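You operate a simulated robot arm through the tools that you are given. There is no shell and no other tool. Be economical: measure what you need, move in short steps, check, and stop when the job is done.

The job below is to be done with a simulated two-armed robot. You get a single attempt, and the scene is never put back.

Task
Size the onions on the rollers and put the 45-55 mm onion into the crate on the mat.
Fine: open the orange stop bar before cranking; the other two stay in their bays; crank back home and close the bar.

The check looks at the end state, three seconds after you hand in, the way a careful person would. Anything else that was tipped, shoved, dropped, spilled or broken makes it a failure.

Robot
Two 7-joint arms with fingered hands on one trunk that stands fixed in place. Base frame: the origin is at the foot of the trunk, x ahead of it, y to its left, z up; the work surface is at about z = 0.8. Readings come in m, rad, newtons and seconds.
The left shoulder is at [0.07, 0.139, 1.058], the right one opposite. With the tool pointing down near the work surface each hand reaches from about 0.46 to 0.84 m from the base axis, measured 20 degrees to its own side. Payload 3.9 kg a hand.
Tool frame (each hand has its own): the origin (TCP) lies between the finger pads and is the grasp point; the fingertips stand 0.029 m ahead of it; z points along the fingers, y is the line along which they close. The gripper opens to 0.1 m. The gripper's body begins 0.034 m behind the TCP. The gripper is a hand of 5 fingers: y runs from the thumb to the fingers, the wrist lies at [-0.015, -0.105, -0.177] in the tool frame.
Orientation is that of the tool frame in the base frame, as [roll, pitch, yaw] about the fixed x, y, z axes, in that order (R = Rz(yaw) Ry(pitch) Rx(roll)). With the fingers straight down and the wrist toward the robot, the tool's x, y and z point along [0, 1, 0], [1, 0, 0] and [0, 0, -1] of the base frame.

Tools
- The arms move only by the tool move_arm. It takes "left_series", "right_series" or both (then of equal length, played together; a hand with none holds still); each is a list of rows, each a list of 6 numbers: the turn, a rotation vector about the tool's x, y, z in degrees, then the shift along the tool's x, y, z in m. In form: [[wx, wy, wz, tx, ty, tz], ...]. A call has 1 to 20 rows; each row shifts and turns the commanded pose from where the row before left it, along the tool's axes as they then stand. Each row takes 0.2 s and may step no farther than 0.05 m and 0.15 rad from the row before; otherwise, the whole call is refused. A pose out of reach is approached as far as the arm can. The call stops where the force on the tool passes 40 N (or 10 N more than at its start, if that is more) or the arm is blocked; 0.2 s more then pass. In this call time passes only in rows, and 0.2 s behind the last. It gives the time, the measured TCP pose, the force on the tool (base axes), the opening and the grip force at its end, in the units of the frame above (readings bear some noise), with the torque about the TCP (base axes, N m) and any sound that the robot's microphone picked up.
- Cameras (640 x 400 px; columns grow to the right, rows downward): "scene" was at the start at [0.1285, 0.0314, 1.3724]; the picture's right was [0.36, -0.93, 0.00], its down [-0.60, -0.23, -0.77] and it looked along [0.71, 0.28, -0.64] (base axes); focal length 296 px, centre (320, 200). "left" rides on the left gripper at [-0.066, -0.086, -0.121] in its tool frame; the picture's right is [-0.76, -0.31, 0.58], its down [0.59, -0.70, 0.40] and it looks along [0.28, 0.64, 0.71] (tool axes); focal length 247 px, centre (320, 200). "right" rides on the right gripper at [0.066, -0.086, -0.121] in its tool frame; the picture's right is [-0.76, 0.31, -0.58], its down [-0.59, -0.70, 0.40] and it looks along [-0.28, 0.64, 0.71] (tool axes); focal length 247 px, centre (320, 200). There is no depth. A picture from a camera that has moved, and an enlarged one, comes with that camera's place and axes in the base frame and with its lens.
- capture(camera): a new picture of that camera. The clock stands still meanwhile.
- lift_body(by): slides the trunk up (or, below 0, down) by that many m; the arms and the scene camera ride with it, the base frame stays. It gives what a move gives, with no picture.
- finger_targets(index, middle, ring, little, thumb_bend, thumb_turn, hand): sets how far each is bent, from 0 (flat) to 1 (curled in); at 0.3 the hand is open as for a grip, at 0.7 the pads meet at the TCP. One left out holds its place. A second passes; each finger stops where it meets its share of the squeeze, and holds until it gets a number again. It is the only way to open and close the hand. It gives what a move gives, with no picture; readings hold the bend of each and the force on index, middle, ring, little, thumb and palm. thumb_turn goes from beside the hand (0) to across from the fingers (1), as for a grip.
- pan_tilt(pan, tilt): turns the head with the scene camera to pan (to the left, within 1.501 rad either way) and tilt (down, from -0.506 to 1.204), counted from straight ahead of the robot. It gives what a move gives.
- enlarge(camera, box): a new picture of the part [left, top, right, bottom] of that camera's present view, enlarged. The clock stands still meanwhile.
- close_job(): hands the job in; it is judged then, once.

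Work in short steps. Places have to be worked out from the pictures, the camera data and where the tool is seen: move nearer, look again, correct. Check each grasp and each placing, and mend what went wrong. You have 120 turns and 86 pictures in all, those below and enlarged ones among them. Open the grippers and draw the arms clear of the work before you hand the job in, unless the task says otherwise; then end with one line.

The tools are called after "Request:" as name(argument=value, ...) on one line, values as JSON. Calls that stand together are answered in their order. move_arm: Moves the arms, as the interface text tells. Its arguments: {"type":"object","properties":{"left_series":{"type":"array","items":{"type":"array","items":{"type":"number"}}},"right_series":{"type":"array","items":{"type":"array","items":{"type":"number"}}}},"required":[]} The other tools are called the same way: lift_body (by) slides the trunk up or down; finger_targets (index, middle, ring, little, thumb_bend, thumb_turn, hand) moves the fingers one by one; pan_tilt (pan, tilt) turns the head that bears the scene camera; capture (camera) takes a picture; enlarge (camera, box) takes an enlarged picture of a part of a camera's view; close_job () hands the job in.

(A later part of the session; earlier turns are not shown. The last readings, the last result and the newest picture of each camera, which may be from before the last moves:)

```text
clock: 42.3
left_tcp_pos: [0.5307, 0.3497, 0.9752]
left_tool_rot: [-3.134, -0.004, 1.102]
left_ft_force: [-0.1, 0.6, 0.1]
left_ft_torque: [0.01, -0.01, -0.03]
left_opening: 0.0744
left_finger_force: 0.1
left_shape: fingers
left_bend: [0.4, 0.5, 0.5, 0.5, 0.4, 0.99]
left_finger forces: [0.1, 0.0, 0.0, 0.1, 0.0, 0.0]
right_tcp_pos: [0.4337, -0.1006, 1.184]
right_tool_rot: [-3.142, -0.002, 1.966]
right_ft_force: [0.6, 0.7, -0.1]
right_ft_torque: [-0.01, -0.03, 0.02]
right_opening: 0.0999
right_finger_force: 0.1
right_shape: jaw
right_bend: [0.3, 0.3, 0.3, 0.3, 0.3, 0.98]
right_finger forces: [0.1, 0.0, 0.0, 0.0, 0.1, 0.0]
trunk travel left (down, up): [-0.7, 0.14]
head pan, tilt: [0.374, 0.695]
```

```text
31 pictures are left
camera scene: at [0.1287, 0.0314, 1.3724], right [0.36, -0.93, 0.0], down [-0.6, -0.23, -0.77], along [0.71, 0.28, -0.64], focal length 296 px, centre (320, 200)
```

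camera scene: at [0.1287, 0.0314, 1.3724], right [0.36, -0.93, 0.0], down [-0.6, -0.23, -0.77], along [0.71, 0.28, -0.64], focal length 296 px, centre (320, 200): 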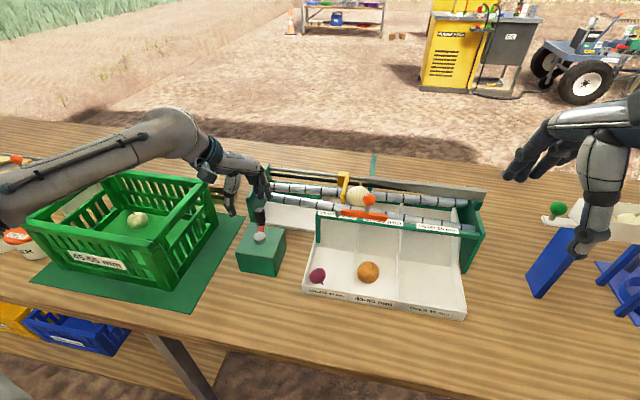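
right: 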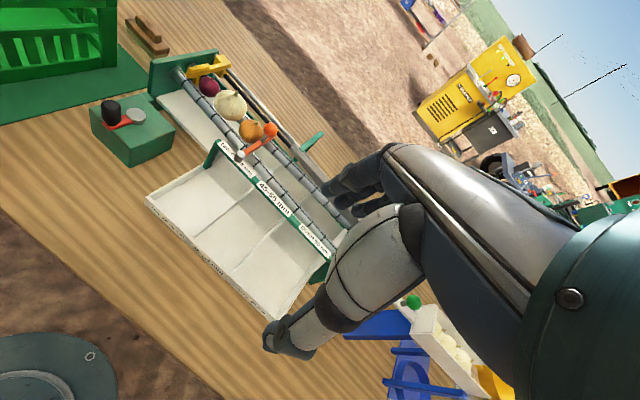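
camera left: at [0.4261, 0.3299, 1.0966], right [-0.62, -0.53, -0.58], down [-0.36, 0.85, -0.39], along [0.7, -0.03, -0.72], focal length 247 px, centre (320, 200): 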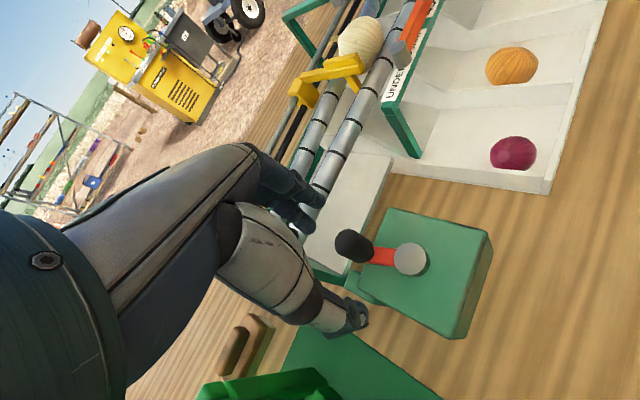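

The orange onion has already dropped into the 45-55 bay, and only the white one is left on the rollers. The crank knob is at about (0.539, 0.341), so I'll regrasp it with the turned hand.

Request:
move_arm(left_series=[[0, 0, 0, -0.0007, 0.0112, 0.01], [0, 0, 0, 0, 0, 0.025], [0, 0, 0, 0, 0, 0.0235]])

Request:
finger_targets(hand="left", index=0.74, middle=0.76, ring=0.74, little=0.74, thumb_bend=0.74)

```text
clock: 43.1
left_tcp_pos: [0.54, 0.3464, 0.9159]
left_tool_rot: [-3.131, -0.006, 1.103]
left_ft_force: [-1.9, 1.0, -1.1]
left_ft_torque: [0.03, -0.01, 0.03]
left_opening: 0.0743
left_finger_force: 1.3
left_shape: fingers
left_bend: [0.4, 0.5, 0.5, 0.51, 0.4, 0.99]
left_finger forces: [0.0, 0.0, 0.0, 1.6, 0.0, 0.1]
right_tcp_pos: [0.4341, -0.1006, 1.1852]
right_tool_rot: [-3.141, -0.002, 1.965]
right_ft_force: [0.0, 0.6, 0.3]
right_ft_torque: [0.0, 0.01, -0.02]
right_opening: 0.0998
right_finger_force: 0.0
right_shape: jaw
right_bend: [0.3, 0.3, 0.3, 0.3, 0.3, 0.98]
right_finger forces: [0.0, 0.0, 0.1, 0.0, 0.0, 0.1]
trunk travel left (down, up): [-0.7, 0.14]
head pan, tilt: [0.374, 0.695]
```

```text
clock: 44.1
left_tcp_pos: [0.5421, 0.3448, 0.9153]
left_tool_rot: [-3.13, -0.006, 1.101]
left_ft_force: [15.7, -11.1, -1.1]
left_ft_torque: [0.27, -0.03, -0.68]
left_opening: 0.0175
left_finger_force: 20.5
left_shape: fingers
left_bend: [0.61, 0.73, 0.74, 0.73, 0.66, 1.0]
left_finger forces: [8.6, 7.7, 0.0, 14.7, 9.5, 0.1]
right_tcp_pos: [0.4349, -0.1019, 1.1843]
right_tool_rot: [-3.139, -0.007, 1.965]
right_ft_force: [-0.2, 0.3, 0.2]
right_ft_torque: [0.0, 0.0, -0.03]
right_opening: 0.1
right_finger_force: 0.2
right_shape: jaw
right_bend: [0.3, 0.3, 0.3, 0.3, 0.3, 0.98]
right_finger forces: [0.0, 0.0, 0.1, 0.0, 0.0, 0.1]
trunk travel left (down, up): [-0.7, 0.14]
head pan, tilt: [0.374, 0.695]
```

The little finger is pressing on the panel edge (14.7 N). I'll ease little and ring back.

Request:
finger_targets(hand="left", little=0.5, ring=0.6)

Request:
enlarge(camera="scene", box=[210, 150, 310, 280])

```text
clock: 45.1
left_tcp_pos: [0.5424, 0.3461, 0.9153]
left_tool_rot: [-3.131, -0.006, 1.101]
left_ft_force: [5.3, 4.1, 0.9]
left_ft_torque: [0.14, -0.12, 0.01]
left_opening: 0.0175
left_finger_force: 15.9
left_shape: fingers
left_bend: [0.61, 0.73, 0.6, 0.51, 0.67, 1.0]
left_finger forces: [7.8, 9.7, 0.1, 3.3, 10.5, 0.0]
right_tcp_pos: [0.4343, -0.0989, 1.1844]
right_tool_rot: [-3.14, -0.002, 1.965]
right_ft_force: [-0.1, -0.3, 0.9]
right_ft_torque: [0.03, 0.03, 0.02]
right_opening: 0.0997
right_finger_force: 0.1
right_shape: jaw
right_bend: [0.3, 0.3, 0.3, 0.3, 0.3, 0.98]
right_finger forces: [0.0, 0.0, 0.0, 0.0, 0.1, 0.0]
trunk travel left (down, up): [-0.7, 0.14]
head pan, tilt: [0.374, 0.695]
```

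```text
3.08 times, centred on (260, 215) of scene
camera zoom: at [0.1295, 0.0322, 1.3723], right [0.36, -0.93, 0.0], down [-0.6, -0.23, -0.77], along [0.71, 0.28, -0.64], focal length 909 px, centre (505, 154)
```

zoom: 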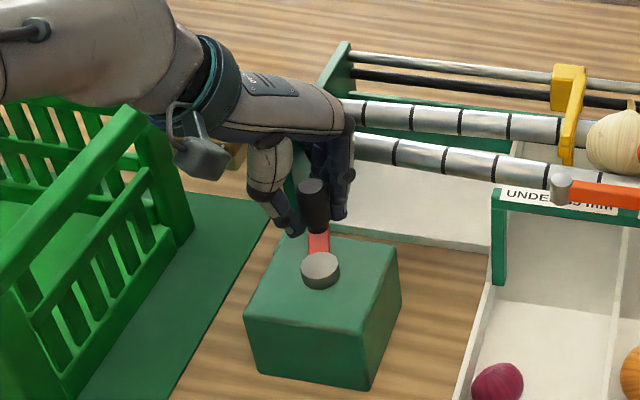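

The little finger is on the inside of the panel, so turning onward (moving -y) frees it. I'll continue clockwise.

Request:
move_arm(left_series=[[0, 0, 0, -0.0082, 0.0078, 0], [0, 0, 0, -0.0103, 0.0053, 0], [0, 0, 0, -0.0115, 0.0018, 0]])

```text
clock: 45.9
left_tcp_pos: [0.5405, 0.3103, 0.9161]
left_tool_rot: [-3.132, -0.004, 1.101]
left_ft_force: [8.3, -5.4, -0.5]
left_ft_torque: [-0.11, -0.19, 0.05]
left_opening: 0.0178
left_finger_force: 12.6
left_shape: fingers
left_bend: [0.59, 0.73, 0.6, 0.5, 0.68, 1.0]
left_finger forces: [11.6, 5.5, 0.0, 0.1, 7.1, 0.1]
right_tcp_pos: [0.4346, -0.1023, 1.1846]
right_tool_rot: [-3.14, -0.003, 1.966]
right_ft_force: [1.0, -0.5, 0.1]
right_ft_torque: [-0.02, 0.02, -0.04]
right_opening: 0.1
right_finger_force: 0.0
right_shape: jaw
right_bend: [0.3, 0.3, 0.3, 0.3, 0.3, 0.98]
right_finger forces: [0.1, 0.0, 0.0, 0.0, 0.0, 0.0]
trunk travel left (down, up): [-0.7, 0.14]
head pan, tilt: [0.374, 0.695]
```

The grip is good (11.6 / 5.5 / 7.1 N). I'll keep turning.

Request:
move_arm(left_series=[[0, 0, 0, -0.0118, -0.0008, 0], [0, 0, 0, -0.0106, -0.0045, 0]])

Request:
enlarge(camera="scene", box=[210, 150, 480, 320])

```text
clock: 46.5
left_tcp_pos: [0.5241, 0.2941, 0.9149]
left_tool_rot: [-3.13, -0.005, 1.102]
left_ft_force: [2.2, -6.3, 1.2]
left_ft_torque: [-0.17, -0.02, 0.0]
left_opening: 0.0176
left_finger_force: 11.2
left_shape: fingers
left_bend: [0.6, 0.74, 0.6, 0.5, 0.68, 1.0]
left_finger forces: [9.7, 4.0, 0.0, 0.1, 9.2, 0.0]
right_tcp_pos: [0.4319, -0.1005, 1.1856]
right_tool_rot: [-3.141, -0.004, 1.965]
right_ft_force: [0.5, -0.6, 0.4]
right_ft_torque: [-0.01, -0.02, 0.0]
right_opening: 0.0996
right_finger_force: 0.2
right_shape: jaw
right_bend: [0.3, 0.3, 0.3, 0.3, 0.3, 0.98]
right_finger forces: [0.1, 0.0, 0.1, 0.0, 0.0, 0.0]
trunk travel left (down, up): [-0.7, 0.14]
head pan, tilt: [0.374, 0.695]
```

```text
2.35 times, centred on (345, 235) of scene
camera zoom: at [0.1279, 0.0301, 1.3725], right [0.36, -0.93, 0.0], down [-0.6, -0.23, -0.77], along [0.72, 0.28, -0.64], focal length 695 px, centre (261, 118)
```

zoom: 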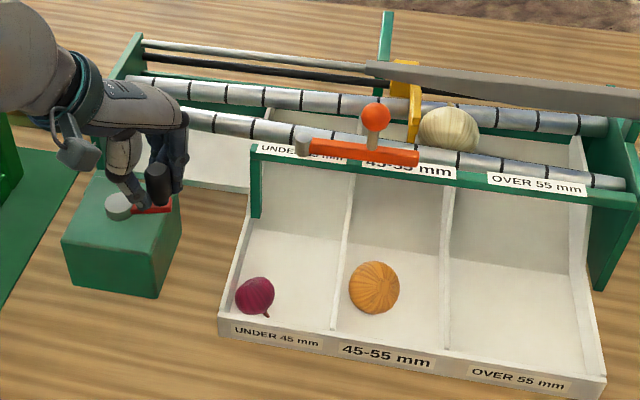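

The white onion is nearing the over-55 section. I'll continue in short steps.

Request:
move_arm(left_series=[[0, 0, 0, -0.0105, -0.0068, 0], [0, 0, 0, -0.0061, -0.0098, 0]])

Request:
enlarge(camera="scene", box=[210, 150, 480, 320])

```text
clock: 47.1
left_tcp_pos: [0.5064, 0.2849, 0.915]
left_tool_rot: [-3.125, 0.008, 1.085]
left_ft_force: [0.3, 11.7, 8.7]
left_ft_torque: [0.28, 0.12, -0.05]
left_opening: 0.0176
left_finger_force: 17.4
left_shape: fingers
left_bend: [0.72, 0.74, 0.6, 0.5, 0.66, 1.0]
left_finger forces: [6.6, 14.3, 0.1, 0.1, 13.7, 0.1]
left hand out of reach, approached as far as the arm can: row 2
right_tcp_pos: [0.4331, -0.0979, 1.1863]
right_tool_rot: [-3.141, -0.002, 1.967]
right_ft_force: [0.7, 0.5, -0.5]
right_ft_torque: [-0.01, 0.0, -0.01]
right_opening: 0.0998
right_finger_force: 0.1
right_shape: jaw
right_bend: [0.3, 0.3, 0.3, 0.3, 0.3, 0.98]
right_finger forces: [0.0, 0.1, 0.1, 0.0, 0.0, 0.0]
trunk travel left (down, up): [-0.7, 0.14]
head pan, tilt: [0.374, 0.695]
```

```text
2.35 times, centred on (345, 235) of scene
camera zoom: at [0.128, 0.0333, 1.3726], right [0.37, -0.93, 0.0], down [-0.6, -0.24, -0.77], along [0.71, 0.28, -0.64], focal length 695 px, centre (261, 118)
```

zoom: 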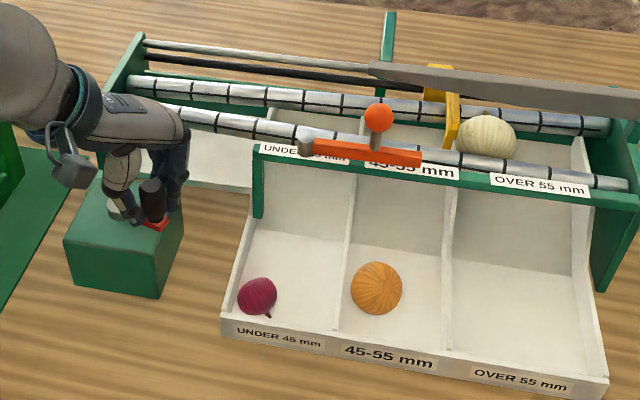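

The white onion is sinking but hasn't dropped, and the arm is at its near reach limit with this yaw. The knob is round, so I'll turn the hand back about the knob while holding it.

Request:
move_arm(left_series=[[0, 0, -8.3, 0, 0, 0], [0, 0, -8.3, 0, 0, 0], [0, 0, -8.3, 0, 0, 0], [0, 0, -8.3, 0, 0, 0]])

```text
clock: 48.1
left_tcp_pos: [0.5039, 0.2886, 0.9155]
left_tool_rot: [-3.136, -0.009, 1.684]
left_ft_force: [0.4, 5.9, 0.2]
left_ft_torque: [0.09, 0.02, 0.01]
left_opening: 0.0177
left_finger_force: 14.3
left_shape: fingers
left_bend: [0.62, 0.74, 0.6, 0.5, 0.66, 1.0]
left_finger forces: [8.0, 10.2, 0.1, 0.0, 10.1, 0.0]
right_tcp_pos: [0.4343, -0.0992, 1.185]
right_tool_rot: [-3.138, 0.0, 1.964]
right_ft_force: [0.6, -1.0, 0.2]
right_ft_torque: [0.0, 0.0, 0.03]
right_opening: 0.0999
right_finger_force: 0.2
right_shape: jaw
right_bend: [0.3, 0.3, 0.3, 0.3, 0.3, 0.98]
right_finger forces: [0.0, 0.1, 0.0, 0.0, 0.0, 0.1]
trunk travel left (down, up): [-0.7, 0.14]
head pan, tilt: [0.374, 0.695]
```

The grip survived the rotation. Continuing clockwise.

Request:
move_arm(left_series=[[0, 0, 0, 0.0025, -0.0112, 0], [0, 0, 0, 0.0064, -0.0097, 0]])

Request:
enlarge(camera="scene", box=[210, 150, 480, 320])

```text
clock: 48.7
left_tcp_pos: [0.489, 0.2924, 0.9157]
left_tool_rot: [-3.129, -0.012, 1.685]
left_ft_force: [4.6, 10.2, 6.4]
left_ft_torque: [0.18, -0.09, 0.01]
left_opening: 0.0174
left_finger_force: 16.3
left_shape: fingers
left_bend: [0.61, 0.74, 0.6, 0.5, 0.67, 1.0]
left_finger forces: [9.3, 12.7, 0.0, 0.0, 9.3, 0.0]
left hand out of reach, approached as far as the arm can: row 2
right_tcp_pos: [0.4332, -0.0982, 1.1858]
right_tool_rot: [-3.139, -0.002, 1.966]
right_ft_force: [0.8, 0.2, 0.6]
right_ft_torque: [0.0, -0.02, -0.02]
right_opening: 0.0996
right_finger_force: 0.0
right_shape: jaw
right_bend: [0.3, 0.3, 0.3, 0.3, 0.3, 0.98]
right_finger forces: [0.0, 0.1, 0.0, 0.0, 0.0, 0.1]
trunk travel left (down, up): [-0.7, 0.14]
head pan, tilt: [0.374, 0.695]
```

```text
2.35 times, centred on (345, 235) of scene
camera zoom: at [0.129, 0.0328, 1.3725], right [0.36, -0.93, 0.0], down [-0.6, -0.23, -0.77], along [0.71, 0.28, -0.64], focal length 695 px, centre (261, 118)
```

zoom: 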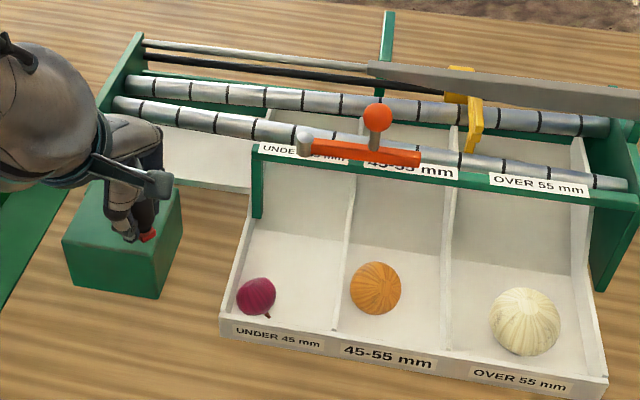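

The white onion dropped into the over-55 bay, so all three are sized. Now I'll crank back home, counter-clockwise, first curling ring and little out of the way of the panel and then reversing the path.

Request:
finger_targets(hand="left", ring=1.0, little=1.0)

Request:
move_arm(left_series=[[0, 0, 0, -0.0064, 0.0097, 0], [0, 0, 0, -0.0025, 0.0112, 0], [0, 0, 8.3, 0, 0, 0], [0, 0, 8.3, 0, 0, 0], [0, 0, 8.3, 0, 0, 0], [0, 0, 8.3, 0, 0, 0]])

```text
clock: 49.7
left_tcp_pos: [0.4866, 0.2914, 0.9139]
left_tool_rot: [-3.127, -0.012, 1.685]
left_ft_force: [7.3, 12.6, 11.3]
left_ft_torque: [0.22, -0.18, 0.03]
left_opening: 0.0173
left_finger_force: 16.5
left_shape: fingers
left_bend: [0.61, 0.74, 1.0, 1.0, 0.67, 1.0]
left_finger forces: [10.1, 14.6, 0.0, 0.0, 9.0, 0.0]
right_tcp_pos: [0.4346, -0.0987, 1.1861]
right_tool_rot: [-3.139, 0.0, 1.965]
right_ft_force: [0.1, 0.1, -0.9]
right_ft_torque: [0.0, 0.01, 0.01]
right_opening: 0.1
right_finger_force: 0.1
right_shape: jaw
right_bend: [0.3, 0.3, 0.3, 0.3, 0.3, 0.98]
right_finger forces: [0.1, 0.0, 0.0, 0.1, 0.1, 0.0]
trunk travel left (down, up): [-0.7, 0.14]
head pan, tilt: [0.374, 0.695]
```

```text
clock: 51.1
left_tcp_pos: [0.5033, 0.2869, 0.9148]
left_tool_rot: [-3.131, -0.003, 1.095]
left_ft_force: [1.0, 4.9, 0.4]
left_ft_torque: [0.1, 0.02, -0.04]
left_opening: 0.0178
left_finger_force: 13.2
left_shape: fingers
left_bend: [0.62, 0.74, 1.0, 1.0, 0.66, 1.0]
left_finger forces: [7.1, 8.6, 0.0, 0.0, 11.1, 0.0]
right_tcp_pos: [0.4344, -0.0984, 1.1856]
right_tool_rot: [-3.141, -0.001, 1.966]
right_ft_force: [-0.4, 0.0, 0.3]
right_ft_torque: [0.03, -0.02, -0.01]
right_opening: 0.0997
right_finger_force: 0.1
right_shape: jaw
right_bend: [0.3, 0.3, 0.3, 0.3, 0.3, 0.98]
right_finger forces: [0.1, 0.0, 0.0, 0.0, 0.0, 0.0]
trunk travel left (down, up): [-0.7, 0.14]
head pan, tilt: [0.374, 0.695]
```

Smooth so far. Reversing on toward the far side.

Request:
move_arm(left_series=[[0, 0, 0, 0.0061, 0.0098, 0], [0, 0, 0, 0.0095, 0.0068, 0], [0, 0, 0, 0.0106, 0.0045, 0], [0, 0, 0, 0.0118, 0.0008, 0], [0, 0, 0, 0.0115, -0.0018, 0]])

```text
clock: 52.3
left_tcp_pos: [0.5457, 0.3253, 0.9155]
left_tool_rot: [-3.133, -0.004, 1.103]
left_ft_force: [8.6, -1.1, -3.1]
left_ft_torque: [-0.04, -0.13, 0.05]
left_opening: 0.0176
left_finger_force: 12.1
left_shape: fingers
left_bend: [0.59, 0.75, 1.0, 1.0, 0.67, 1.0]
left_finger forces: [11.4, 6.4, 0.0, 0.0, 6.3, 0.0]
right_tcp_pos: [0.4352, -0.0985, 1.1847]
right_tool_rot: [-3.14, -0.001, 1.964]
right_ft_force: [0.1, 1.4, 1.6]
right_ft_torque: [-0.02, -0.02, 0.01]
right_opening: 0.0997
right_finger_force: 0.0
right_shape: jaw
right_bend: [0.3, 0.3, 0.3, 0.3, 0.3, 0.98]
right_finger forces: [0.0, 0.0, 0.0, 0.0, 0.0, 0.0]
trunk travel left (down, up): [-0.7, 0.14]
head pan, tilt: [0.374, 0.695]
```

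The knob is at about 0° with good grip. I'll rotate the hand a further 23° away from the panel and then continue two steps.

Request:
move_arm(left_series=[[0, 0, 7.7, 0, 0, 0], [0, 0, 7.7, 0, 0, 0], [0, 0, 7.7, 0, 0, 0], [0, 0, 0, 0.0062, -0.0103, 0], [0, 0, 0, 0.0027, -0.0117, 0]])

```text
clock: 53.5
left_tcp_pos: [0.5396, 0.3499, 0.9151]
left_tool_rot: [-3.133, -0.007, 0.704]
left_ft_force: [29.5, 18.7, 8.6]
left_ft_torque: [0.25, -0.6, 0.15]
left_opening: 0.018
left_finger_force: 26.1
left_shape: fingers
left_bend: [0.58, 0.75, 1.0, 1.0, 0.68, 1.0]
left_finger forces: [10.8, 33.6, 0.0, 0.0, 7.8, 0.0]
right_tcp_pos: [0.4381, -0.0952, 1.1845]
right_tool_rot: [-3.137, 0.0, 1.967]
right_ft_force: [-0.4, 0.0, -0.1]
right_ft_torque: [-0.04, -0.01, -0.01]
right_opening: 0.1
right_finger_force: 0.0
right_shape: jaw
right_bend: [0.3, 0.3, 0.3, 0.3, 0.3, 0.98]
right_finger forces: [0.0, 0.0, 0.0, 0.0, 0.0, 0.0]
trunk travel left (down, up): [-0.7, 0.14]
head pan, tilt: [0.374, 0.695]
```

There's a radially outward force of 35 N, so the hand is inside the knob's circle. I'll shift outward about 5 mm and re-read.

Request:
move_arm(left_series=[[0, 0, 0, 0.005, 0.0005, 0]])

Request:
enlarge(camera="scene", box=[210, 150, 360, 290])

```text
clock: 53.9
left_tcp_pos: [0.5419, 0.3489, 0.9147]
left_tool_rot: [-3.13, 0.001, 0.704]
left_ft_force: [18.4, 11.1, 9.2]
left_ft_torque: [0.14, -0.34, 0.03]
left_opening: 0.0175
left_finger_force: 21.1
left_shape: fingers
left_bend: [0.59, 0.75, 1.0, 1.0, 0.68, 1.0]
left_finger forces: [10.7, 23.2, 0.0, 0.0, 8.8, 0.0]
right_tcp_pos: [0.4348, -0.0989, 1.1838]
right_tool_rot: [-3.138, -0.002, 1.966]
right_ft_force: [0.4, -0.3, -0.3]
right_ft_torque: [-0.02, 0.0, -0.06]
right_opening: 0.0999
right_finger_force: 0.2
right_shape: jaw
right_bend: [0.3, 0.3, 0.3, 0.3, 0.3, 0.98]
right_finger forces: [0.0, 0.1, 0.0, 0.0, 0.0, 0.1]
trunk travel left (down, up): [-0.7, 0.14]
head pan, tilt: [0.374, 0.695]
```

```text
2.86 times, centred on (285, 220) of scene
camera zoom: at [0.1312, 0.0328, 1.3722], right [0.36, -0.93, 0.0], down [-0.6, -0.23, -0.77], along [0.71, 0.28, -0.64], focal length 844 px, centre (420, 143)
```

zoom: 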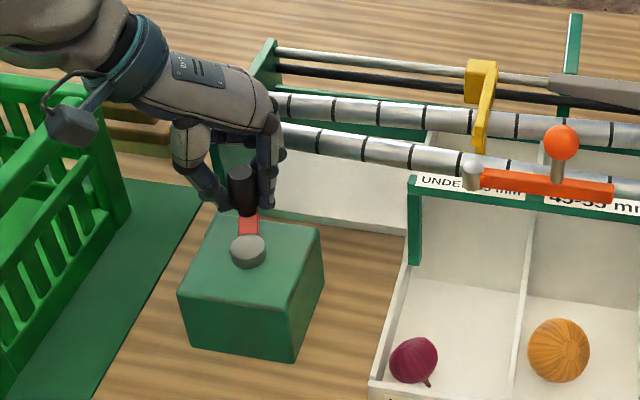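

This view confirms the crank is at about 30° and the hand is clear of the panel. I'll continue with an outward correction.

Request:
move_arm(left_series=[[0, 0, 0, 0.0062, -0.012, 0], [0, 0, 0, -0.003, -0.0118, 0]])

```text
clock: 54.5
left_tcp_pos: [0.5228, 0.3668, 0.916]
left_tool_rot: [-3.13, 0.004, 0.697]
left_ft_force: [0.1, -5.6, 3.0]
left_ft_torque: [0.03, 0.09, -0.18]
left_opening: 0.0177
left_finger_force: 14.1
left_shape: fingers
left_bend: [0.6, 0.75, 1.0, 1.0, 0.68, 1.0]
left_finger forces: [10.9, 5.0, 3.6, 0.0, 9.0, 0.1]
right_tcp_pos: [0.4317, -0.1004, 1.1861]
right_tool_rot: [3.139, -0.003, 1.966]
right_ft_force: [0.0, 0.0, 0.4]
right_ft_torque: [-0.03, -0.06, 0.0]
right_opening: 0.0996
right_finger_force: 0.0
right_shape: jaw
right_bend: [0.3, 0.3, 0.3, 0.3, 0.3, 0.98]
right_finger forces: [0.1, 0.0, 0.0, 0.1, 0.0, 0.0]
trunk travel left (down, up): [-0.7, 0.14]
head pan, tilt: [0.374, 0.695]
```

Forces are back down. Continuing.

Request:
move_arm(left_series=[[0, 0, 0, -0.0074, -0.0091, 0], [0, 0, 0, -0.0096, -0.0072, 0], [0, 0, 0, -0.0112, -0.0039, 0]])

```text
clock: 55.3
left_tcp_pos: [0.4908, 0.3638, 0.9157]
left_tool_rot: [-3.128, 0.0, 0.698]
left_ft_force: [-0.7, -0.5, -0.8]
left_ft_torque: [0.01, 0.09, -0.03]
left_opening: 0.0175
left_finger_force: 11.5
left_shape: fingers
left_bend: [0.6, 0.75, 1.0, 1.0, 0.68, 1.0]
left_finger forces: [9.4, 4.6, 0.0, 0.0, 9.3, 0.0]
right_tcp_pos: [0.4345, -0.1015, 1.1857]
right_tool_rot: [-3.142, -0.003, 1.964]
right_ft_force: [-0.1, 0.8, -0.6]
right_ft_torque: [0.04, 0.02, -0.01]
right_opening: 0.0996
right_finger_force: 0.0
right_shape: jaw
right_bend: [0.3, 0.3, 0.3, 0.3, 0.3, 0.98]
right_finger forces: [0.1, 0.1, 0.0, 0.0, 0.1, 0.0]
trunk travel left (down, up): [-0.7, 0.14]
head pan, tilt: [0.374, 0.695]
```

Very smooth. Two more steps, rotating the hand back toward its near-side yaw.

Request:
move_arm(left_series=[[0, 0, 0, -0.012, -0.001, 0], [0, 0, 0, -0.0117, 0.0027, 0], [0, 0, -8.3, 0, 0, 0], [0, 0, -8.3, 0, 0, 0], [0, 0, -8.3, 0, 0, 0], [0, 0, -8.3, 0, 0, 0], [0, 0, -8.3, 0, 0, 0], [0, 0, -8.3, 0, 0, 0]])

Request:
enlarge(camera="scene", box=[210, 150, 360, 290])

```text
clock: 57.1
left_tcp_pos: [0.4733, 0.35, 0.9158]
left_tool_rot: [-3.135, -0.009, 1.57]
left_ft_force: [-8.5, 4.5, -3.7]
left_ft_torque: [-0.02, 0.26, -0.01]
left_opening: 0.0177
left_finger_force: 13.6
left_shape: fingers
left_bend: [0.62, 0.75, 1.0, 1.0, 0.67, 1.0]
left_finger forces: [7.1, 9.2, 0.0, 0.0, 11.5, 0.1]
right_tcp_pos: [0.4308, -0.0991, 1.1868]
right_tool_rot: [3.141, -0.002, 1.965]
right_ft_force: [-0.2, -0.1, -0.8]
right_ft_torque: [-0.03, -0.02, -0.01]
right_opening: 0.0999
right_finger_force: 0.0
right_shape: jaw
right_bend: [0.3, 0.3, 0.3, 0.3, 0.3, 0.98]
right_finger forces: [0.0, 0.0, 0.0, 0.0, 0.0, 0.1]
trunk travel left (down, up): [-0.7, 0.14]
head pan, tilt: [0.374, 0.695]
```

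```text
2.86 times, centred on (285, 220) of scene
camera zoom: at [0.1273, 0.0324, 1.3725], right [0.36, -0.93, 0.0], down [-0.6, -0.23, -0.77], along [0.72, 0.28, -0.64], focal length 844 px, centre (420, 143)
```

zoom: 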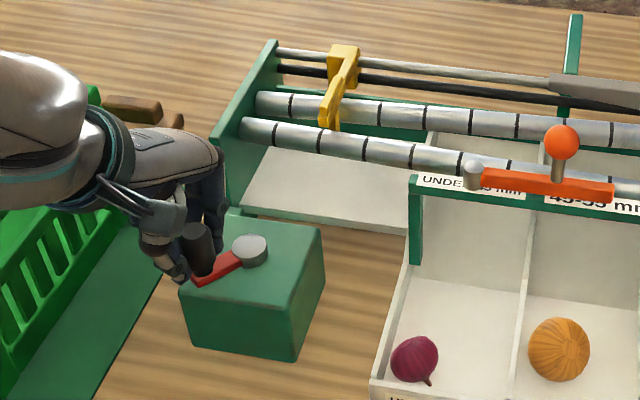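

The pusher is almost home and the crank is at about 147°. I'll turn the last ~42° to the home stop.

Request:
move_arm(left_series=[[0, 0, 0, -0.01, -0.007, 0], [0, 0, 0, -0.0115, -0.0016, 0], [0, 0, 0, -0.0065, 0.0004, 0]])

Request:
enlarge(camera="scene", box=[210, 150, 360, 290])

```text
clock: 57.9
left_tcp_pos: [0.466, 0.3227, 0.9166]
left_tool_rot: [-3.136, -0.009, 1.57]
left_ft_force: [0.3, 6.0, -3.7]
left_ft_torque: [0.11, 0.05, -0.01]
left_opening: 0.0173
left_finger_force: 12.9
left_shape: fingers
left_bend: [0.61, 0.75, 1.0, 1.0, 0.67, 1.0]
left_finger forces: [9.2, 8.6, 0.1, 0.0, 8.2, 0.0]
right_tcp_pos: [0.435, -0.0973, 1.1859]
right_tool_rot: [-3.138, 0.0, 1.967]
right_ft_force: [-0.3, -0.1, 0.4]
right_ft_torque: [-0.01, 0.01, -0.01]
right_opening: 0.0997
right_finger_force: 0.1
right_shape: jaw
right_bend: [0.3, 0.3, 0.3, 0.3, 0.3, 0.98]
right_finger forces: [0.0, 0.0, 0.1, 0.1, 0.0, 0.0]
trunk travel left (down, up): [-0.7, 0.14]
head pan, tilt: [0.374, 0.695]
```

```text
2.86 times, centred on (285, 220) of scene
camera zoom: at [0.1291, 0.0336, 1.3723], right [0.36, -0.93, 0.0], down [-0.6, -0.24, -0.77], along [0.71, 0.28, -0.64], focal length 844 px, centre (420, 143)
```

zoom: 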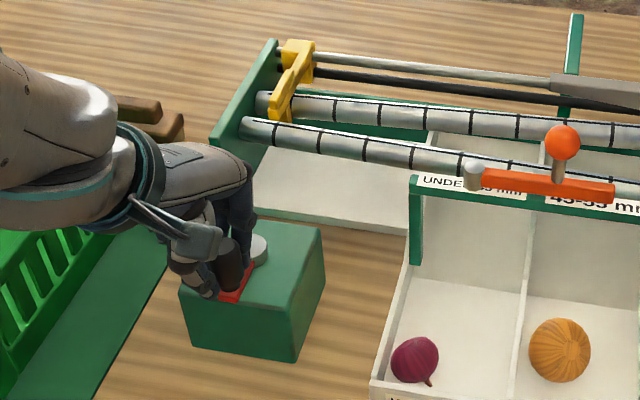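

The crank is nearly home, with the pusher perhaps 7 mm short. I'll nudge further until the force rises against the stop.

Request:
move_arm(left_series=[[0, 0, 0, -0.005, 0.0005, 0], [0, 0, 0, -0.003, 0.0004, 0]])

Request:
enlarge(camera="scene", box=[210, 150, 360, 290])

```text
clock: 58.5
left_tcp_pos: [0.4685, 0.3213, 0.9163]
left_tool_rot: [-3.138, -0.011, 1.575]
left_ft_force: [-0.7, 33.6, 3.9]
left_ft_torque: [0.64, 0.1, -0.04]
left_opening: 0.0172
left_finger_force: 26.1
left_shape: fingers
left_bend: [0.61, 0.75, 1.0, 1.0, 0.67, 1.0]
left_finger forces: [7.6, 34.1, 0.0, 0.0, 9.5, 0.1]
right_tcp_pos: [0.4318, -0.0936, 1.186]
right_tool_rot: [-3.139, 0.004, 1.968]
right_ft_force: [0.6, 0.2, 0.5]
right_ft_torque: [0.01, 0.02, 0.0]
right_opening: 0.0999
right_finger_force: 0.1
right_shape: jaw
right_bend: [0.3, 0.3, 0.3, 0.3, 0.3, 0.98]
right_finger forces: [0.1, 0.0, 0.0, 0.0, 0.0, 0.0]
trunk travel left (down, up): [-0.7, 0.14]
head pan, tilt: [0.374, 0.695]
```

```text
2.86 times, centred on (285, 220) of scene
camera zoom: at [0.1278, 0.0384, 1.3725], right [0.37, -0.93, 0.01], down [-0.6, -0.24, -0.77], along [0.71, 0.28, -0.64], focal length 844 px, centre (420, 143)
```

zoom: 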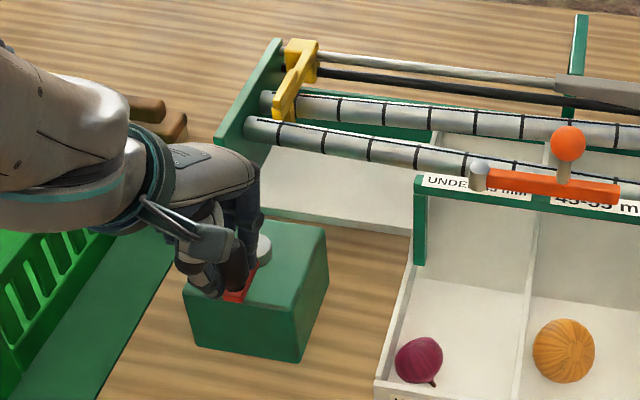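

The crank is hard against its home stop (34 N, no more motion). I'll relieve the force, release, lift, and move above the bar's ball at about (0.600, 0.107, 0.985).

Request:
move_arm(left_series=[[0, 0, 0, 0.007, 0, 0]])

Request:
finger_targets(hand="left", index=0.4, middle=0.4, ring=0.4, little=0.4, thumb_bend=0.4)

Request:
move_arm(left_series=[[0, 0, 0, 0, 0, -0.045], [0, 0, 0, 0, 0, -0.05], [0, 0, 0, 0, 0, -0.05], [0, 0, 0, -0.0352, 0.0219, 0], [0, 0, 0, -0.0352, 0.0219, 0], [0, 0, 0, -0.0352, 0.0219, 0], [0, 0, 0, -0.0352, 0.0219, 0], [0, 0, 0, -0.0352, 0.0219, 0], [0, 0, 0, -0.0352, 0.0219, 0]])

Request:
capture(camera="left")

Request:
capture(camera="scene")

```text
clock: 58.9
left_tcp_pos: [0.4671, 0.3209, 0.9168]
left_tool_rot: [-3.137, -0.006, 1.569]
left_ft_force: [-0.7, 19.3, 5.4]
left_ft_torque: [0.34, 0.04, 0.0]
left_opening: 0.0175
left_finger_force: 19.1
left_shape: fingers
left_bend: [0.61, 0.76, 1.0, 1.0, 0.67, 1.0]
left_finger forces: [8.2, 20.8, 0.0, 0.1, 9.6, 0.0]
right_tcp_pos: [0.4333, -0.097, 1.1854]
right_tool_rot: [-3.14, 0.0, 1.966]
right_ft_force: [-0.4, 0.4, 0.0]
right_ft_torque: [0.01, 0.0, -0.02]
right_opening: 0.0996
right_finger_force: 0.1
right_shape: jaw
right_bend: [0.3, 0.3, 0.3, 0.3, 0.3, 0.98]
right_finger forces: [0.0, 0.0, 0.0, 0.0, 0.0, 0.0]
trunk travel left (down, up): [-0.7, 0.14]
head pan, tilt: [0.374, 0.695]
```

```text
clock: 59.9
left_tcp_pos: [0.4679, 0.3187, 0.9169]
left_tool_rot: [-3.134, -0.01, 1.567]
left_ft_force: [-0.2, -0.5, 0.6]
left_ft_torque: [-0.03, -0.09, -0.05]
left_opening: 0.0742
left_finger_force: 0.7
left_shape: fingers
left_bend: [0.4, 0.4, 0.4, 0.4, 0.4, 0.99]
left_finger forces: [0.0, 1.2, 0.0, 0.0, 0.0, 0.1]
right_tcp_pos: [0.4337, -0.0997, 1.1863]
right_tool_rot: [-3.142, -0.002, 1.966]
right_ft_force: [0.3, 0.1, 0.2]
right_ft_torque: [0.03, 0.01, 0.0]
right_opening: 0.0999
right_finger_force: 0.1
right_shape: jaw
right_bend: [0.3, 0.3, 0.3, 0.3, 0.3, 0.98]
right_finger forces: [0.0, 0.0, 0.1, 0.1, 0.0, 0.1]
trunk travel left (down, up): [-0.7, 0.14]
head pan, tilt: [0.374, 0.695]
```

```text
clock: 61.9
left_tcp_pos: [0.6183, 0.1203, 1.0548]
left_tool_rot: [-3.134, -0.01, 1.57]
left_ft_force: [-0.3, 0.5, -0.7]
left_ft_torque: [0.04, 0.02, 0.0]
left_opening: 0.0741
left_finger_force: 0.1
left_shape: fingers
left_bend: [0.4, 0.4, 0.4, 0.4, 0.4, 0.99]
left_finger forces: [0.0, 0.0, 0.0, 0.0, 0.0, 0.0]
left hand out of reach, approached as far as the arm can: row 3, 4, 5
right_tcp_pos: [0.4346, -0.1015, 1.1851]
right_tool_rot: [-3.141, -0.005, 1.967]
right_ft_force: [-0.1, -0.8, -0.2]
right_ft_torque: [0.02, 0.02, 0.0]
right_opening: 0.0999
right_finger_force: 0.0
right_shape: jaw
right_bend: [0.3, 0.3, 0.3, 0.3, 0.3, 0.98]
right_finger forces: [0.0, 0.0, 0.0, 0.0, 0.1, 0.1]
trunk travel left (down, up): [-0.7, 0.14]
head pan, tilt: [0.374, 0.695]
```

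```text
22 pictures are left
camera left: at [0.5334, 0.0548, 1.1749], right [-0.31, -0.75, -0.58], down [-0.7, 0.6, -0.39], along [0.64, 0.29, -0.71], focal length 247 px, centre (320, 200)
```

left: 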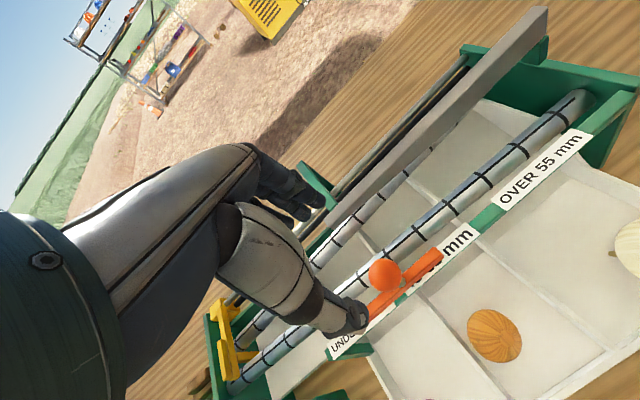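

```text
21 pictures are left
camera scene: at [0.1296, 0.0303, 1.3723], right [0.36, -0.93, 0.0], down [-0.6, -0.23, -0.77], along [0.71, 0.28, -0.64], focal length 296 px, centre (320, 200)
```

scene: 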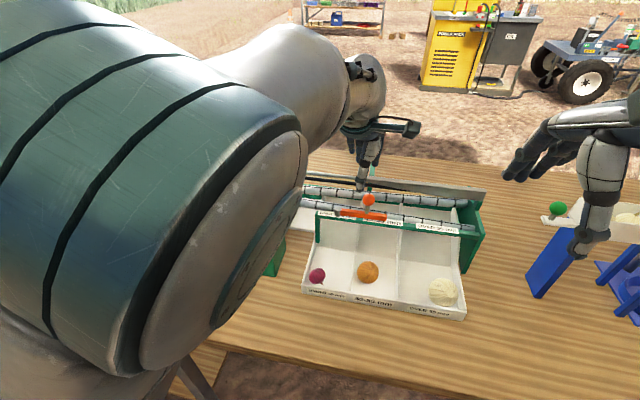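

The ball is confirmed at (0.602, 0.107). I'll align and descend to z≈0.992, then grip.

Request:
move_arm(left_series=[[0, 0, 0, -0.01, -0.016, 0.015], [0, 0, 0, 0, 0, 0.025], [0, 0, 0, 0, 0, 0.023]])

```text
clock: 62.7
left_tcp_pos: [0.6006, 0.1108, 0.9907]
left_tool_rot: [-3.137, -0.009, 1.569]
left_ft_force: [0.4, 0.5, 0.5]
left_ft_torque: [0.01, 0.01, -0.01]
left_opening: 0.0743
left_finger_force: 0.1
left_shape: fingers
left_bend: [0.4, 0.4, 0.4, 0.4, 0.4, 0.99]
left_finger forces: [0.0, 0.0, 0.0, 0.1, 0.0, 0.1]
right_tcp_pos: [0.4337, -0.0986, 1.1856]
right_tool_rot: [-3.141, 0.0, 1.963]
right_ft_force: [0.3, -0.6, 0.0]
right_ft_torque: [-0.01, -0.02, 0.01]
right_opening: 0.0998
right_finger_force: 0.1
right_shape: jaw
right_bend: [0.3, 0.3, 0.3, 0.3, 0.3, 0.98]
right_finger forces: [0.1, 0.0, 0.0, 0.0, 0.1, 0.1]
trunk travel left (down, up): [-0.7, 0.14]
head pan, tilt: [0.374, 0.695]
```

The position is right (0.601, 0.111, 0.991). Closing on the ball.

Request:
finger_targets(hand="left", index=0.74, middle=0.76, ring=0.74, little=0.74, thumb_bend=0.74)

```text
clock: 63.7
left_tcp_pos: [0.6009, 0.1108, 0.99]
left_tool_rot: [-3.133, -0.012, 1.569]
left_ft_force: [0.8, 1.2, -4.9]
left_ft_torque: [0.01, 0.03, 0.02]
left_opening: 0.0113
left_finger_force: 10.9
left_shape: fingers
left_bend: [0.73, 0.75, 0.74, 0.74, 0.66, 1.0]
left_finger forces: [9.5, 3.1, 0.0, 0.1, 8.8, 0.0]
right_tcp_pos: [0.434, -0.0995, 1.1854]
right_tool_rot: [-3.14, -0.001, 1.966]
right_ft_force: [-0.4, 0.5, 0.6]
right_ft_torque: [-0.01, -0.05, -0.01]
right_opening: 0.0995
right_finger_force: 0.2
right_shape: jaw
right_bend: [0.3, 0.3, 0.3, 0.3, 0.3, 0.98]
right_finger forces: [0.0, 0.1, 0.0, 0.0, 0.0, 0.0]
trunk travel left (down, up): [-0.7, 0.14]
head pan, tilt: [0.374, 0.695]
```

The grip is good (9.5 / 3.1 / 8.8 N). I'll swing the bar back along the arc, first half.

Request:
move_arm(left_series=[[0, 0, 0, 0.0033, 0.0101, 0], [0, 0, 0, 0.0051, 0.0094, 0], [0, 0, 0, 0.0066, 0.0083, 0], [0, 0, 0, 0.0079, 0.0071, 0]])

```text
clock: 64.7
left_tcp_pos: [0.6351, 0.1336, 0.9893]
left_tool_rot: [-3.134, -0.01, 1.568]
left_ft_force: [-2.1, 0.5, -6.0]
left_ft_torque: [0.06, -0.02, 0.02]
left_opening: 0.0071
left_finger_force: 6.1
left_shape: fingers
left_bend: [0.73, 0.76, 0.74, 0.74, 0.66, 1.0]
left_finger forces: [6.2, 0.0, 0.1, 0.1, 6.7, 0.1]
right_tcp_pos: [0.4338, -0.0999, 1.1846]
right_tool_rot: [-3.139, -0.001, 1.964]
right_ft_force: [0.2, -0.3, 0.1]
right_ft_torque: [0.01, 0.0, -0.02]
right_opening: 0.0998
right_finger_force: 0.1
right_shape: jaw
right_bend: [0.3, 0.3, 0.3, 0.3, 0.3, 0.98]
right_finger forces: [0.1, 0.1, 0.0, 0.0, 0.1, 0.0]
trunk travel left (down, up): [-0.7, 0.14]
head pan, tilt: [0.374, 0.695]
```

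Still held. Continuing.

Request:
move_arm(left_series=[[0, 0, 0, 0.0091, 0.0055, 0], [0, 0, 0, 0.0099, 0.004, 0], [0, 0, 0, 0.0104, 0.0021, 0]])

Request:
capture(camera="left")

```text
clock: 65.5
left_tcp_pos: [0.6477, 0.1643, 0.991]
left_tool_rot: [-3.137, -0.009, 1.567]
left_ft_force: [-0.1, 0.4, 0.3]
left_ft_torque: [-0.02, -0.02, 0.01]
left_opening: 0.0
left_finger_force: 0.0
left_shape: fingers
left_bend: [0.74, 0.76, 0.74, 0.74, 0.71, 1.0]
left_finger forces: [0.0, 0.0, 0.0, 0.0, 0.0, 0.0]
right_tcp_pos: [0.4337, -0.0991, 1.1863]
right_tool_rot: [-3.141, 0.0, 1.967]
right_ft_force: [-1.1, 0.2, 0.2]
right_ft_torque: [-0.02, -0.02, 0.01]
right_opening: 0.0998
right_finger_force: 0.0
right_shape: jaw
right_bend: [0.3, 0.3, 0.3, 0.3, 0.3, 0.98]
right_finger forces: [0.1, 0.1, 0.0, 0.0, 0.0, 0.1]
trunk travel left (down, up): [-0.7, 0.14]
head pan, tilt: [0.374, 0.695]
```

```text
20 pictures are left
camera left: at [0.5625, 0.0982, 1.1124], right [-0.31, -0.75, -0.58], down [-0.7, 0.59, -0.39], along [0.64, 0.29, -0.71], focal length 247 px, centre (320, 200)
```

left: 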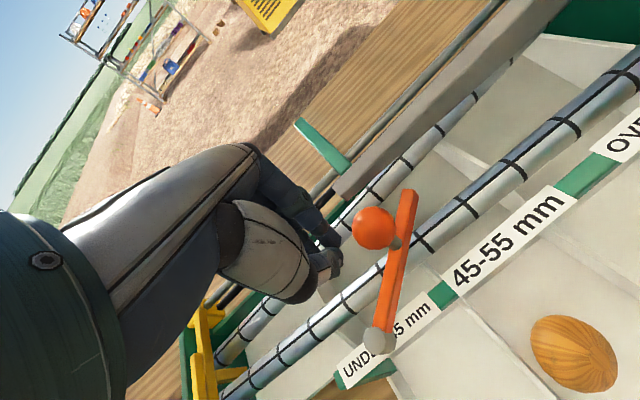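

The ball slipped out on the index side; the bar is at about -42° and the ball at (0.633, 0.126). I'll regrasp with the hand turned 25° and the index wrapped behind the ball, since the remaining push is along +tool-x.

Request:
finger_targets(hand="left", index=0.42, middle=0.42, thumb_bend=0.4)

Request:
move_arm(left_series=[[0, 0, 0, 0, 0, -0.045], [0, 0, 0, -0.044, -0.017, 0], [0, 0, 8.3, 0, 0, 0], [0, 0, 8.3, 0, 0, 0], [0, 0, 8.3, 0, 0, 0]])

Request:
capture(camera="left")

```text
clock: 66.5
left_tcp_pos: [0.6466, 0.1629, 0.9914]
left_tool_rot: [-3.135, -0.009, 1.568]
left_ft_force: [0.0, 0.1, 0.1]
left_ft_torque: [0.01, 0.0, 0.0]
left_opening: 0.0717
left_finger_force: 0.0
left_shape: fingers
left_bend: [0.42, 0.42, 0.74, 0.74, 0.4, 0.99]
left_finger forces: [0.0, 0.1, 0.0, 0.0, 0.1, 0.1]
right_tcp_pos: [0.4339, -0.1004, 1.1845]
right_tool_rot: [3.142, -0.002, 1.965]
right_ft_force: [0.0, -0.8, 0.5]
right_ft_torque: [-0.01, -0.01, -0.03]
right_opening: 0.0998
right_finger_force: 0.1
right_shape: jaw
right_bend: [0.3, 0.3, 0.3, 0.3, 0.3, 0.98]
right_finger forces: [0.0, 0.0, 0.1, 0.0, 0.1, 0.0]
trunk travel left (down, up): [-0.7, 0.14]
head pan, tilt: [0.374, 0.695]
```

```text
clock: 67.7
left_tcp_pos: [0.629, 0.1201, 1.0343]
left_tool_rot: [-3.131, -0.004, 1.131]
left_ft_force: [0.9, 0.0, -1.1]
left_ft_torque: [0.0, -0.03, -0.04]
left_opening: 0.072
left_finger_force: 0.2
left_shape: fingers
left_bend: [0.42, 0.42, 0.74, 0.74, 0.4, 0.99]
left_finger forces: [0.0, 0.1, 0.0, 0.0, 0.0, 0.1]
right_tcp_pos: [0.4347, -0.0996, 1.1852]
right_tool_rot: [-3.141, -0.003, 1.967]
right_ft_force: [-0.2, 1.3, -0.3]
right_ft_torque: [-0.02, 0.0, -0.01]
right_opening: 0.0999
right_finger_force: 0.0
right_shape: jaw
right_bend: [0.3, 0.3, 0.3, 0.3, 0.3, 0.98]
right_finger forces: [0.0, 0.0, 0.1, 0.1, 0.1, 0.0]
trunk travel left (down, up): [-0.7, 0.14]
head pan, tilt: [0.374, 0.695]
```

```text
19 pictures are left
camera left: at [0.5261, 0.0966, 1.1561], right [-0.6, -0.55, -0.58], down [-0.39, 0.84, -0.39], along [0.7, -0.01, -0.72], focal length 247 px, centre (320, 200)
```

left: 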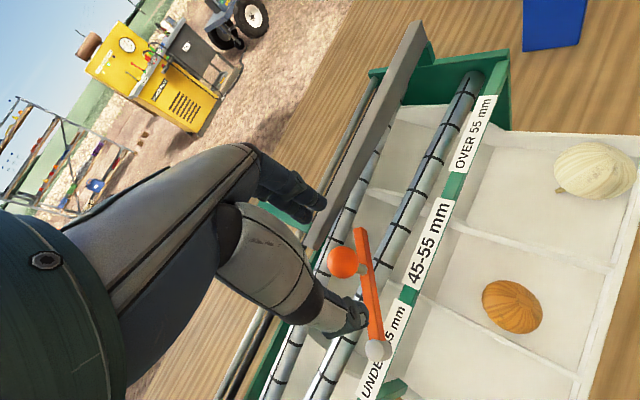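

The ball is well placed in the V. I'll open ring and little for the descent, go down, and close everything.

Request:
finger_targets(hand="left", ring=0.45, little=0.5)

Request:
move_arm(left_series=[[0, 0, 0, 0, 0.001, 0.023], [0, 0, 0, 0, 0, 0.023]])

Request:
finger_targets(hand="left", index=0.78, middle=0.76, ring=0.76, little=0.7, thumb_bend=0.74)

```text
clock: 68.7
left_tcp_pos: [0.6303, 0.1194, 1.035]
left_tool_rot: [-3.13, -0.006, 1.133]
left_ft_force: [-0.4, 0.5, 0.1]
left_ft_torque: [0.01, -0.01, -0.02]
left_opening: 0.0717
left_finger_force: 0.0
left_shape: fingers
left_bend: [0.42, 0.42, 0.45, 0.5, 0.4, 0.99]
left_finger forces: [0.0, 0.1, 0.0, 0.0, 0.0, 0.1]
right_tcp_pos: [0.434, -0.1005, 1.1844]
right_tool_rot: [3.141, -0.003, 1.967]
right_ft_force: [0.4, -0.1, -0.2]
right_ft_torque: [-0.01, -0.01, 0.01]
right_opening: 0.0998
right_finger_force: 0.0
right_shape: jaw
right_bend: [0.3, 0.3, 0.3, 0.3, 0.3, 0.98]
right_finger forces: [0.0, 0.1, 0.1, 0.1, 0.0, 0.0]
trunk travel left (down, up): [-0.7, 0.14]
head pan, tilt: [0.374, 0.695]
```

```text
clock: 69.3
left_tcp_pos: [0.6356, 0.1173, 1.0157]
left_tool_rot: [3.11, -0.008, 1.143]
left_ft_force: [-3.9, -0.8, 19.8]
left_ft_torque: [-0.23, -0.64, -0.09]
left_opening: 0.0721
left_finger_force: 9.8
left_shape: fingers
left_bend: [0.42, 0.43, 0.45, 0.5, 0.4, 0.99]
left_finger forces: [0.1, 19.9, 0.0, 0.0, 0.0, 0.1]
right_tcp_pos: [0.4315, -0.1004, 1.1852]
right_tool_rot: [-3.141, -0.002, 1.966]
right_ft_force: [1.3, 0.9, -0.2]
right_ft_torque: [-0.02, -0.01, 0.0]
right_opening: 0.0998
right_finger_force: 0.0
right_shape: jaw
right_bend: [0.3, 0.3, 0.3, 0.3, 0.3, 0.98]
right_finger forces: [0.1, 0.0, 0.0, 0.1, 0.0, 0.0]
trunk travel left (down, up): [-0.7, 0.14]
head pan, tilt: [0.374, 0.695]
stopped in row 2 (left hand): the force on the tool passed its limit at 45 N (the readings are from after the stop); the commanded pose is now the measured one
```

```text
clock: 70.3
left_tcp_pos: [0.633, 0.1158, 1.0177]
left_tool_rot: [3.108, -0.013, 1.143]
left_ft_force: [3.7, -6.1, 31.3]
left_ft_torque: [-0.48, -1.35, -0.19]
left_opening: 0.0
left_finger_force: 15.0
left_shape: fingers
left_bend: [0.77, 0.47, 0.76, 0.7, 0.71, 1.0]
left_finger forces: [0.0, 30.7, 0.1, 0.0, 0.0, 0.0]
right_tcp_pos: [0.4297, -0.1027, 1.1876]
right_tool_rot: [3.138, -0.003, 1.966]
right_ft_force: [0.2, -0.4, -1.4]
right_ft_torque: [0.03, -0.02, 0.04]
right_opening: 0.0998
right_finger_force: 0.1
right_shape: jaw
right_bend: [0.3, 0.3, 0.3, 0.3, 0.3, 0.98]
right_finger forces: [0.0, 0.0, 0.0, 0.0, 0.0, 0.0]
trunk travel left (down, up): [-0.7, 0.14]
head pan, tilt: [0.374, 0.695]
```

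The middle finger landed on the guide plate (30 N), so I'll lift off at once. Then I'll make a post of index and thumb with the other fingers fully curled, to push the ball from its near side with nothing beyond it.

Request:
move_arm(left_series=[[0, 0, 0, 0, 0, -0.03], [0, 0, -8.3, 0, 0, -0.02]])

Request:
finger_targets(hand="left", index=0.72, middle=1.0, ring=1.0, little=1.0, thumb_bend=0.7)

Request:
capture(camera="left")

Request:
enlarge(camera="scene", box=[300, 110, 460, 230])

```text
clock: 70.9
left_tcp_pos: [0.6308, 0.116, 1.0601]
left_tool_rot: [3.125, -0.008, 1.286]
left_ft_force: [-0.1, -0.8, 0.1]
left_ft_torque: [0.05, -0.02, 0.01]
left_opening: 0.0
left_finger_force: 0.0
left_shape: fingers
left_bend: [0.77, 0.57, 0.76, 0.7, 0.71, 1.0]
left_finger forces: [0.0, 0.0, 0.1, 0.1, 0.0, 0.0]
right_tcp_pos: [0.4298, -0.1019, 1.1855]
right_tool_rot: [3.142, -0.003, 1.966]
right_ft_force: [-0.6, -0.1, -1.0]
right_ft_torque: [0.05, -0.03, 0.02]
right_opening: 0.0996
right_finger_force: 0.0
right_shape: jaw
right_bend: [0.3, 0.3, 0.3, 0.3, 0.3, 0.98]
right_finger forces: [0.0, 0.1, 0.0, 0.1, 0.0, 0.0]
trunk travel left (down, up): [-0.7, 0.14]
head pan, tilt: [0.374, 0.695]
```

```text
clock: 71.9
left_tcp_pos: [0.634, 0.1177, 1.0601]
left_tool_rot: [3.12, -0.005, 1.284]
left_ft_force: [0.0, -0.1, -0.3]
left_ft_torque: [0.0, 0.0, 0.0]
left_opening: 0.0
left_finger_force: 0.0
left_shape: fingers
left_bend: [0.72, 0.99, 1.0, 1.0, 0.7, 1.0]
left_finger forces: [0.0, 0.0, 0.0, 0.0, 0.0, 0.1]
right_tcp_pos: [0.4327, -0.1009, 1.1868]
right_tool_rot: [-3.141, -0.001, 1.965]
right_ft_force: [0.4, -0.4, 0.5]
right_ft_torque: [-0.02, 0.0, -0.02]
right_opening: 0.1
right_finger_force: 0.0
right_shape: jaw
right_bend: [0.3, 0.3, 0.3, 0.3, 0.3, 0.98]
right_finger forces: [0.1, 0.1, 0.0, 0.0, 0.0, 0.0]
trunk travel left (down, up): [-0.7, 0.14]
head pan, tilt: [0.374, 0.695]
```

```text
18 pictures are left
camera left: at [0.5309, 0.0802, 1.1795], right [-0.5, -0.64, -0.59], down [-0.5, 0.76, -0.41], along [0.71, 0.09, -0.7], focal length 247 px, centre (320, 200)
```

left: 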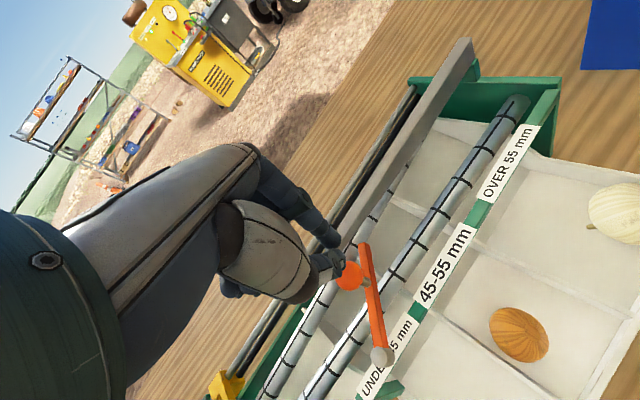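

```text
3.33 times, centred on (380, 170) of scene
camera zoom: at [0.1282, 0.0311, 1.3725], right [0.36, -0.93, 0.0], down [-0.6, -0.23, -0.77], along [0.71, 0.28, -0.64], focal length 985 px, centre (120, 300)
```

zoom: 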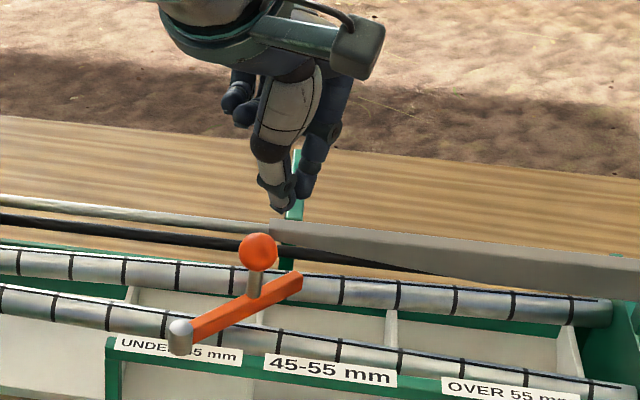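

The plate is unharmed and the ball is now at (0.637, 0.135). The index/thumb post is free and the curled fingers are well above it. I'll step back behind the ball and descend.

Request:
move_arm(left_series=[[0, 0, 0, -0.013, -0.002, 0], [0, 0, 0, 0, 0, 0.035], [0, 0, 0, 0, 0, 0.035]])

Request:
capture(camera="left")

```text
clock: 72.7
left_tcp_pos: [0.6323, 0.1083, 0.9893]
left_tool_rot: [3.122, -0.005, 1.285]
left_ft_force: [0.3, 0.7, -0.5]
left_ft_torque: [-0.01, 0.03, 0.01]
left_opening: 0.0
left_finger_force: 0.0
left_shape: fingers
left_bend: [0.72, 1.0, 1.0, 1.0, 0.7, 1.0]
left_finger forces: [0.1, 0.0, 0.0, 0.0, 0.0, 0.0]
right_tcp_pos: [0.4348, -0.1003, 1.1851]
right_tool_rot: [-3.139, -0.001, 1.965]
right_ft_force: [1.0, 0.0, -0.6]
right_ft_torque: [-0.01, -0.01, 0.02]
right_opening: 0.0998
right_finger_force: 0.0
right_shape: jaw
right_bend: [0.3, 0.3, 0.3, 0.3, 0.3, 0.98]
right_finger forces: [0.0, 0.1, 0.0, 0.0, 0.0, 0.0]
trunk travel left (down, up): [-0.7, 0.14]
head pan, tilt: [0.374, 0.695]
```

```text
16 pictures are left
camera left: at [0.5302, 0.0698, 1.1079], right [-0.5, -0.64, -0.59], down [-0.5, 0.76, -0.41], along [0.71, 0.09, -0.7], focal length 247 px, centre (320, 200)
```

left: 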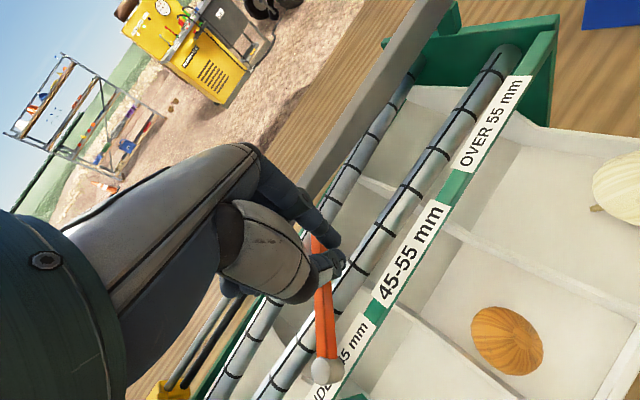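

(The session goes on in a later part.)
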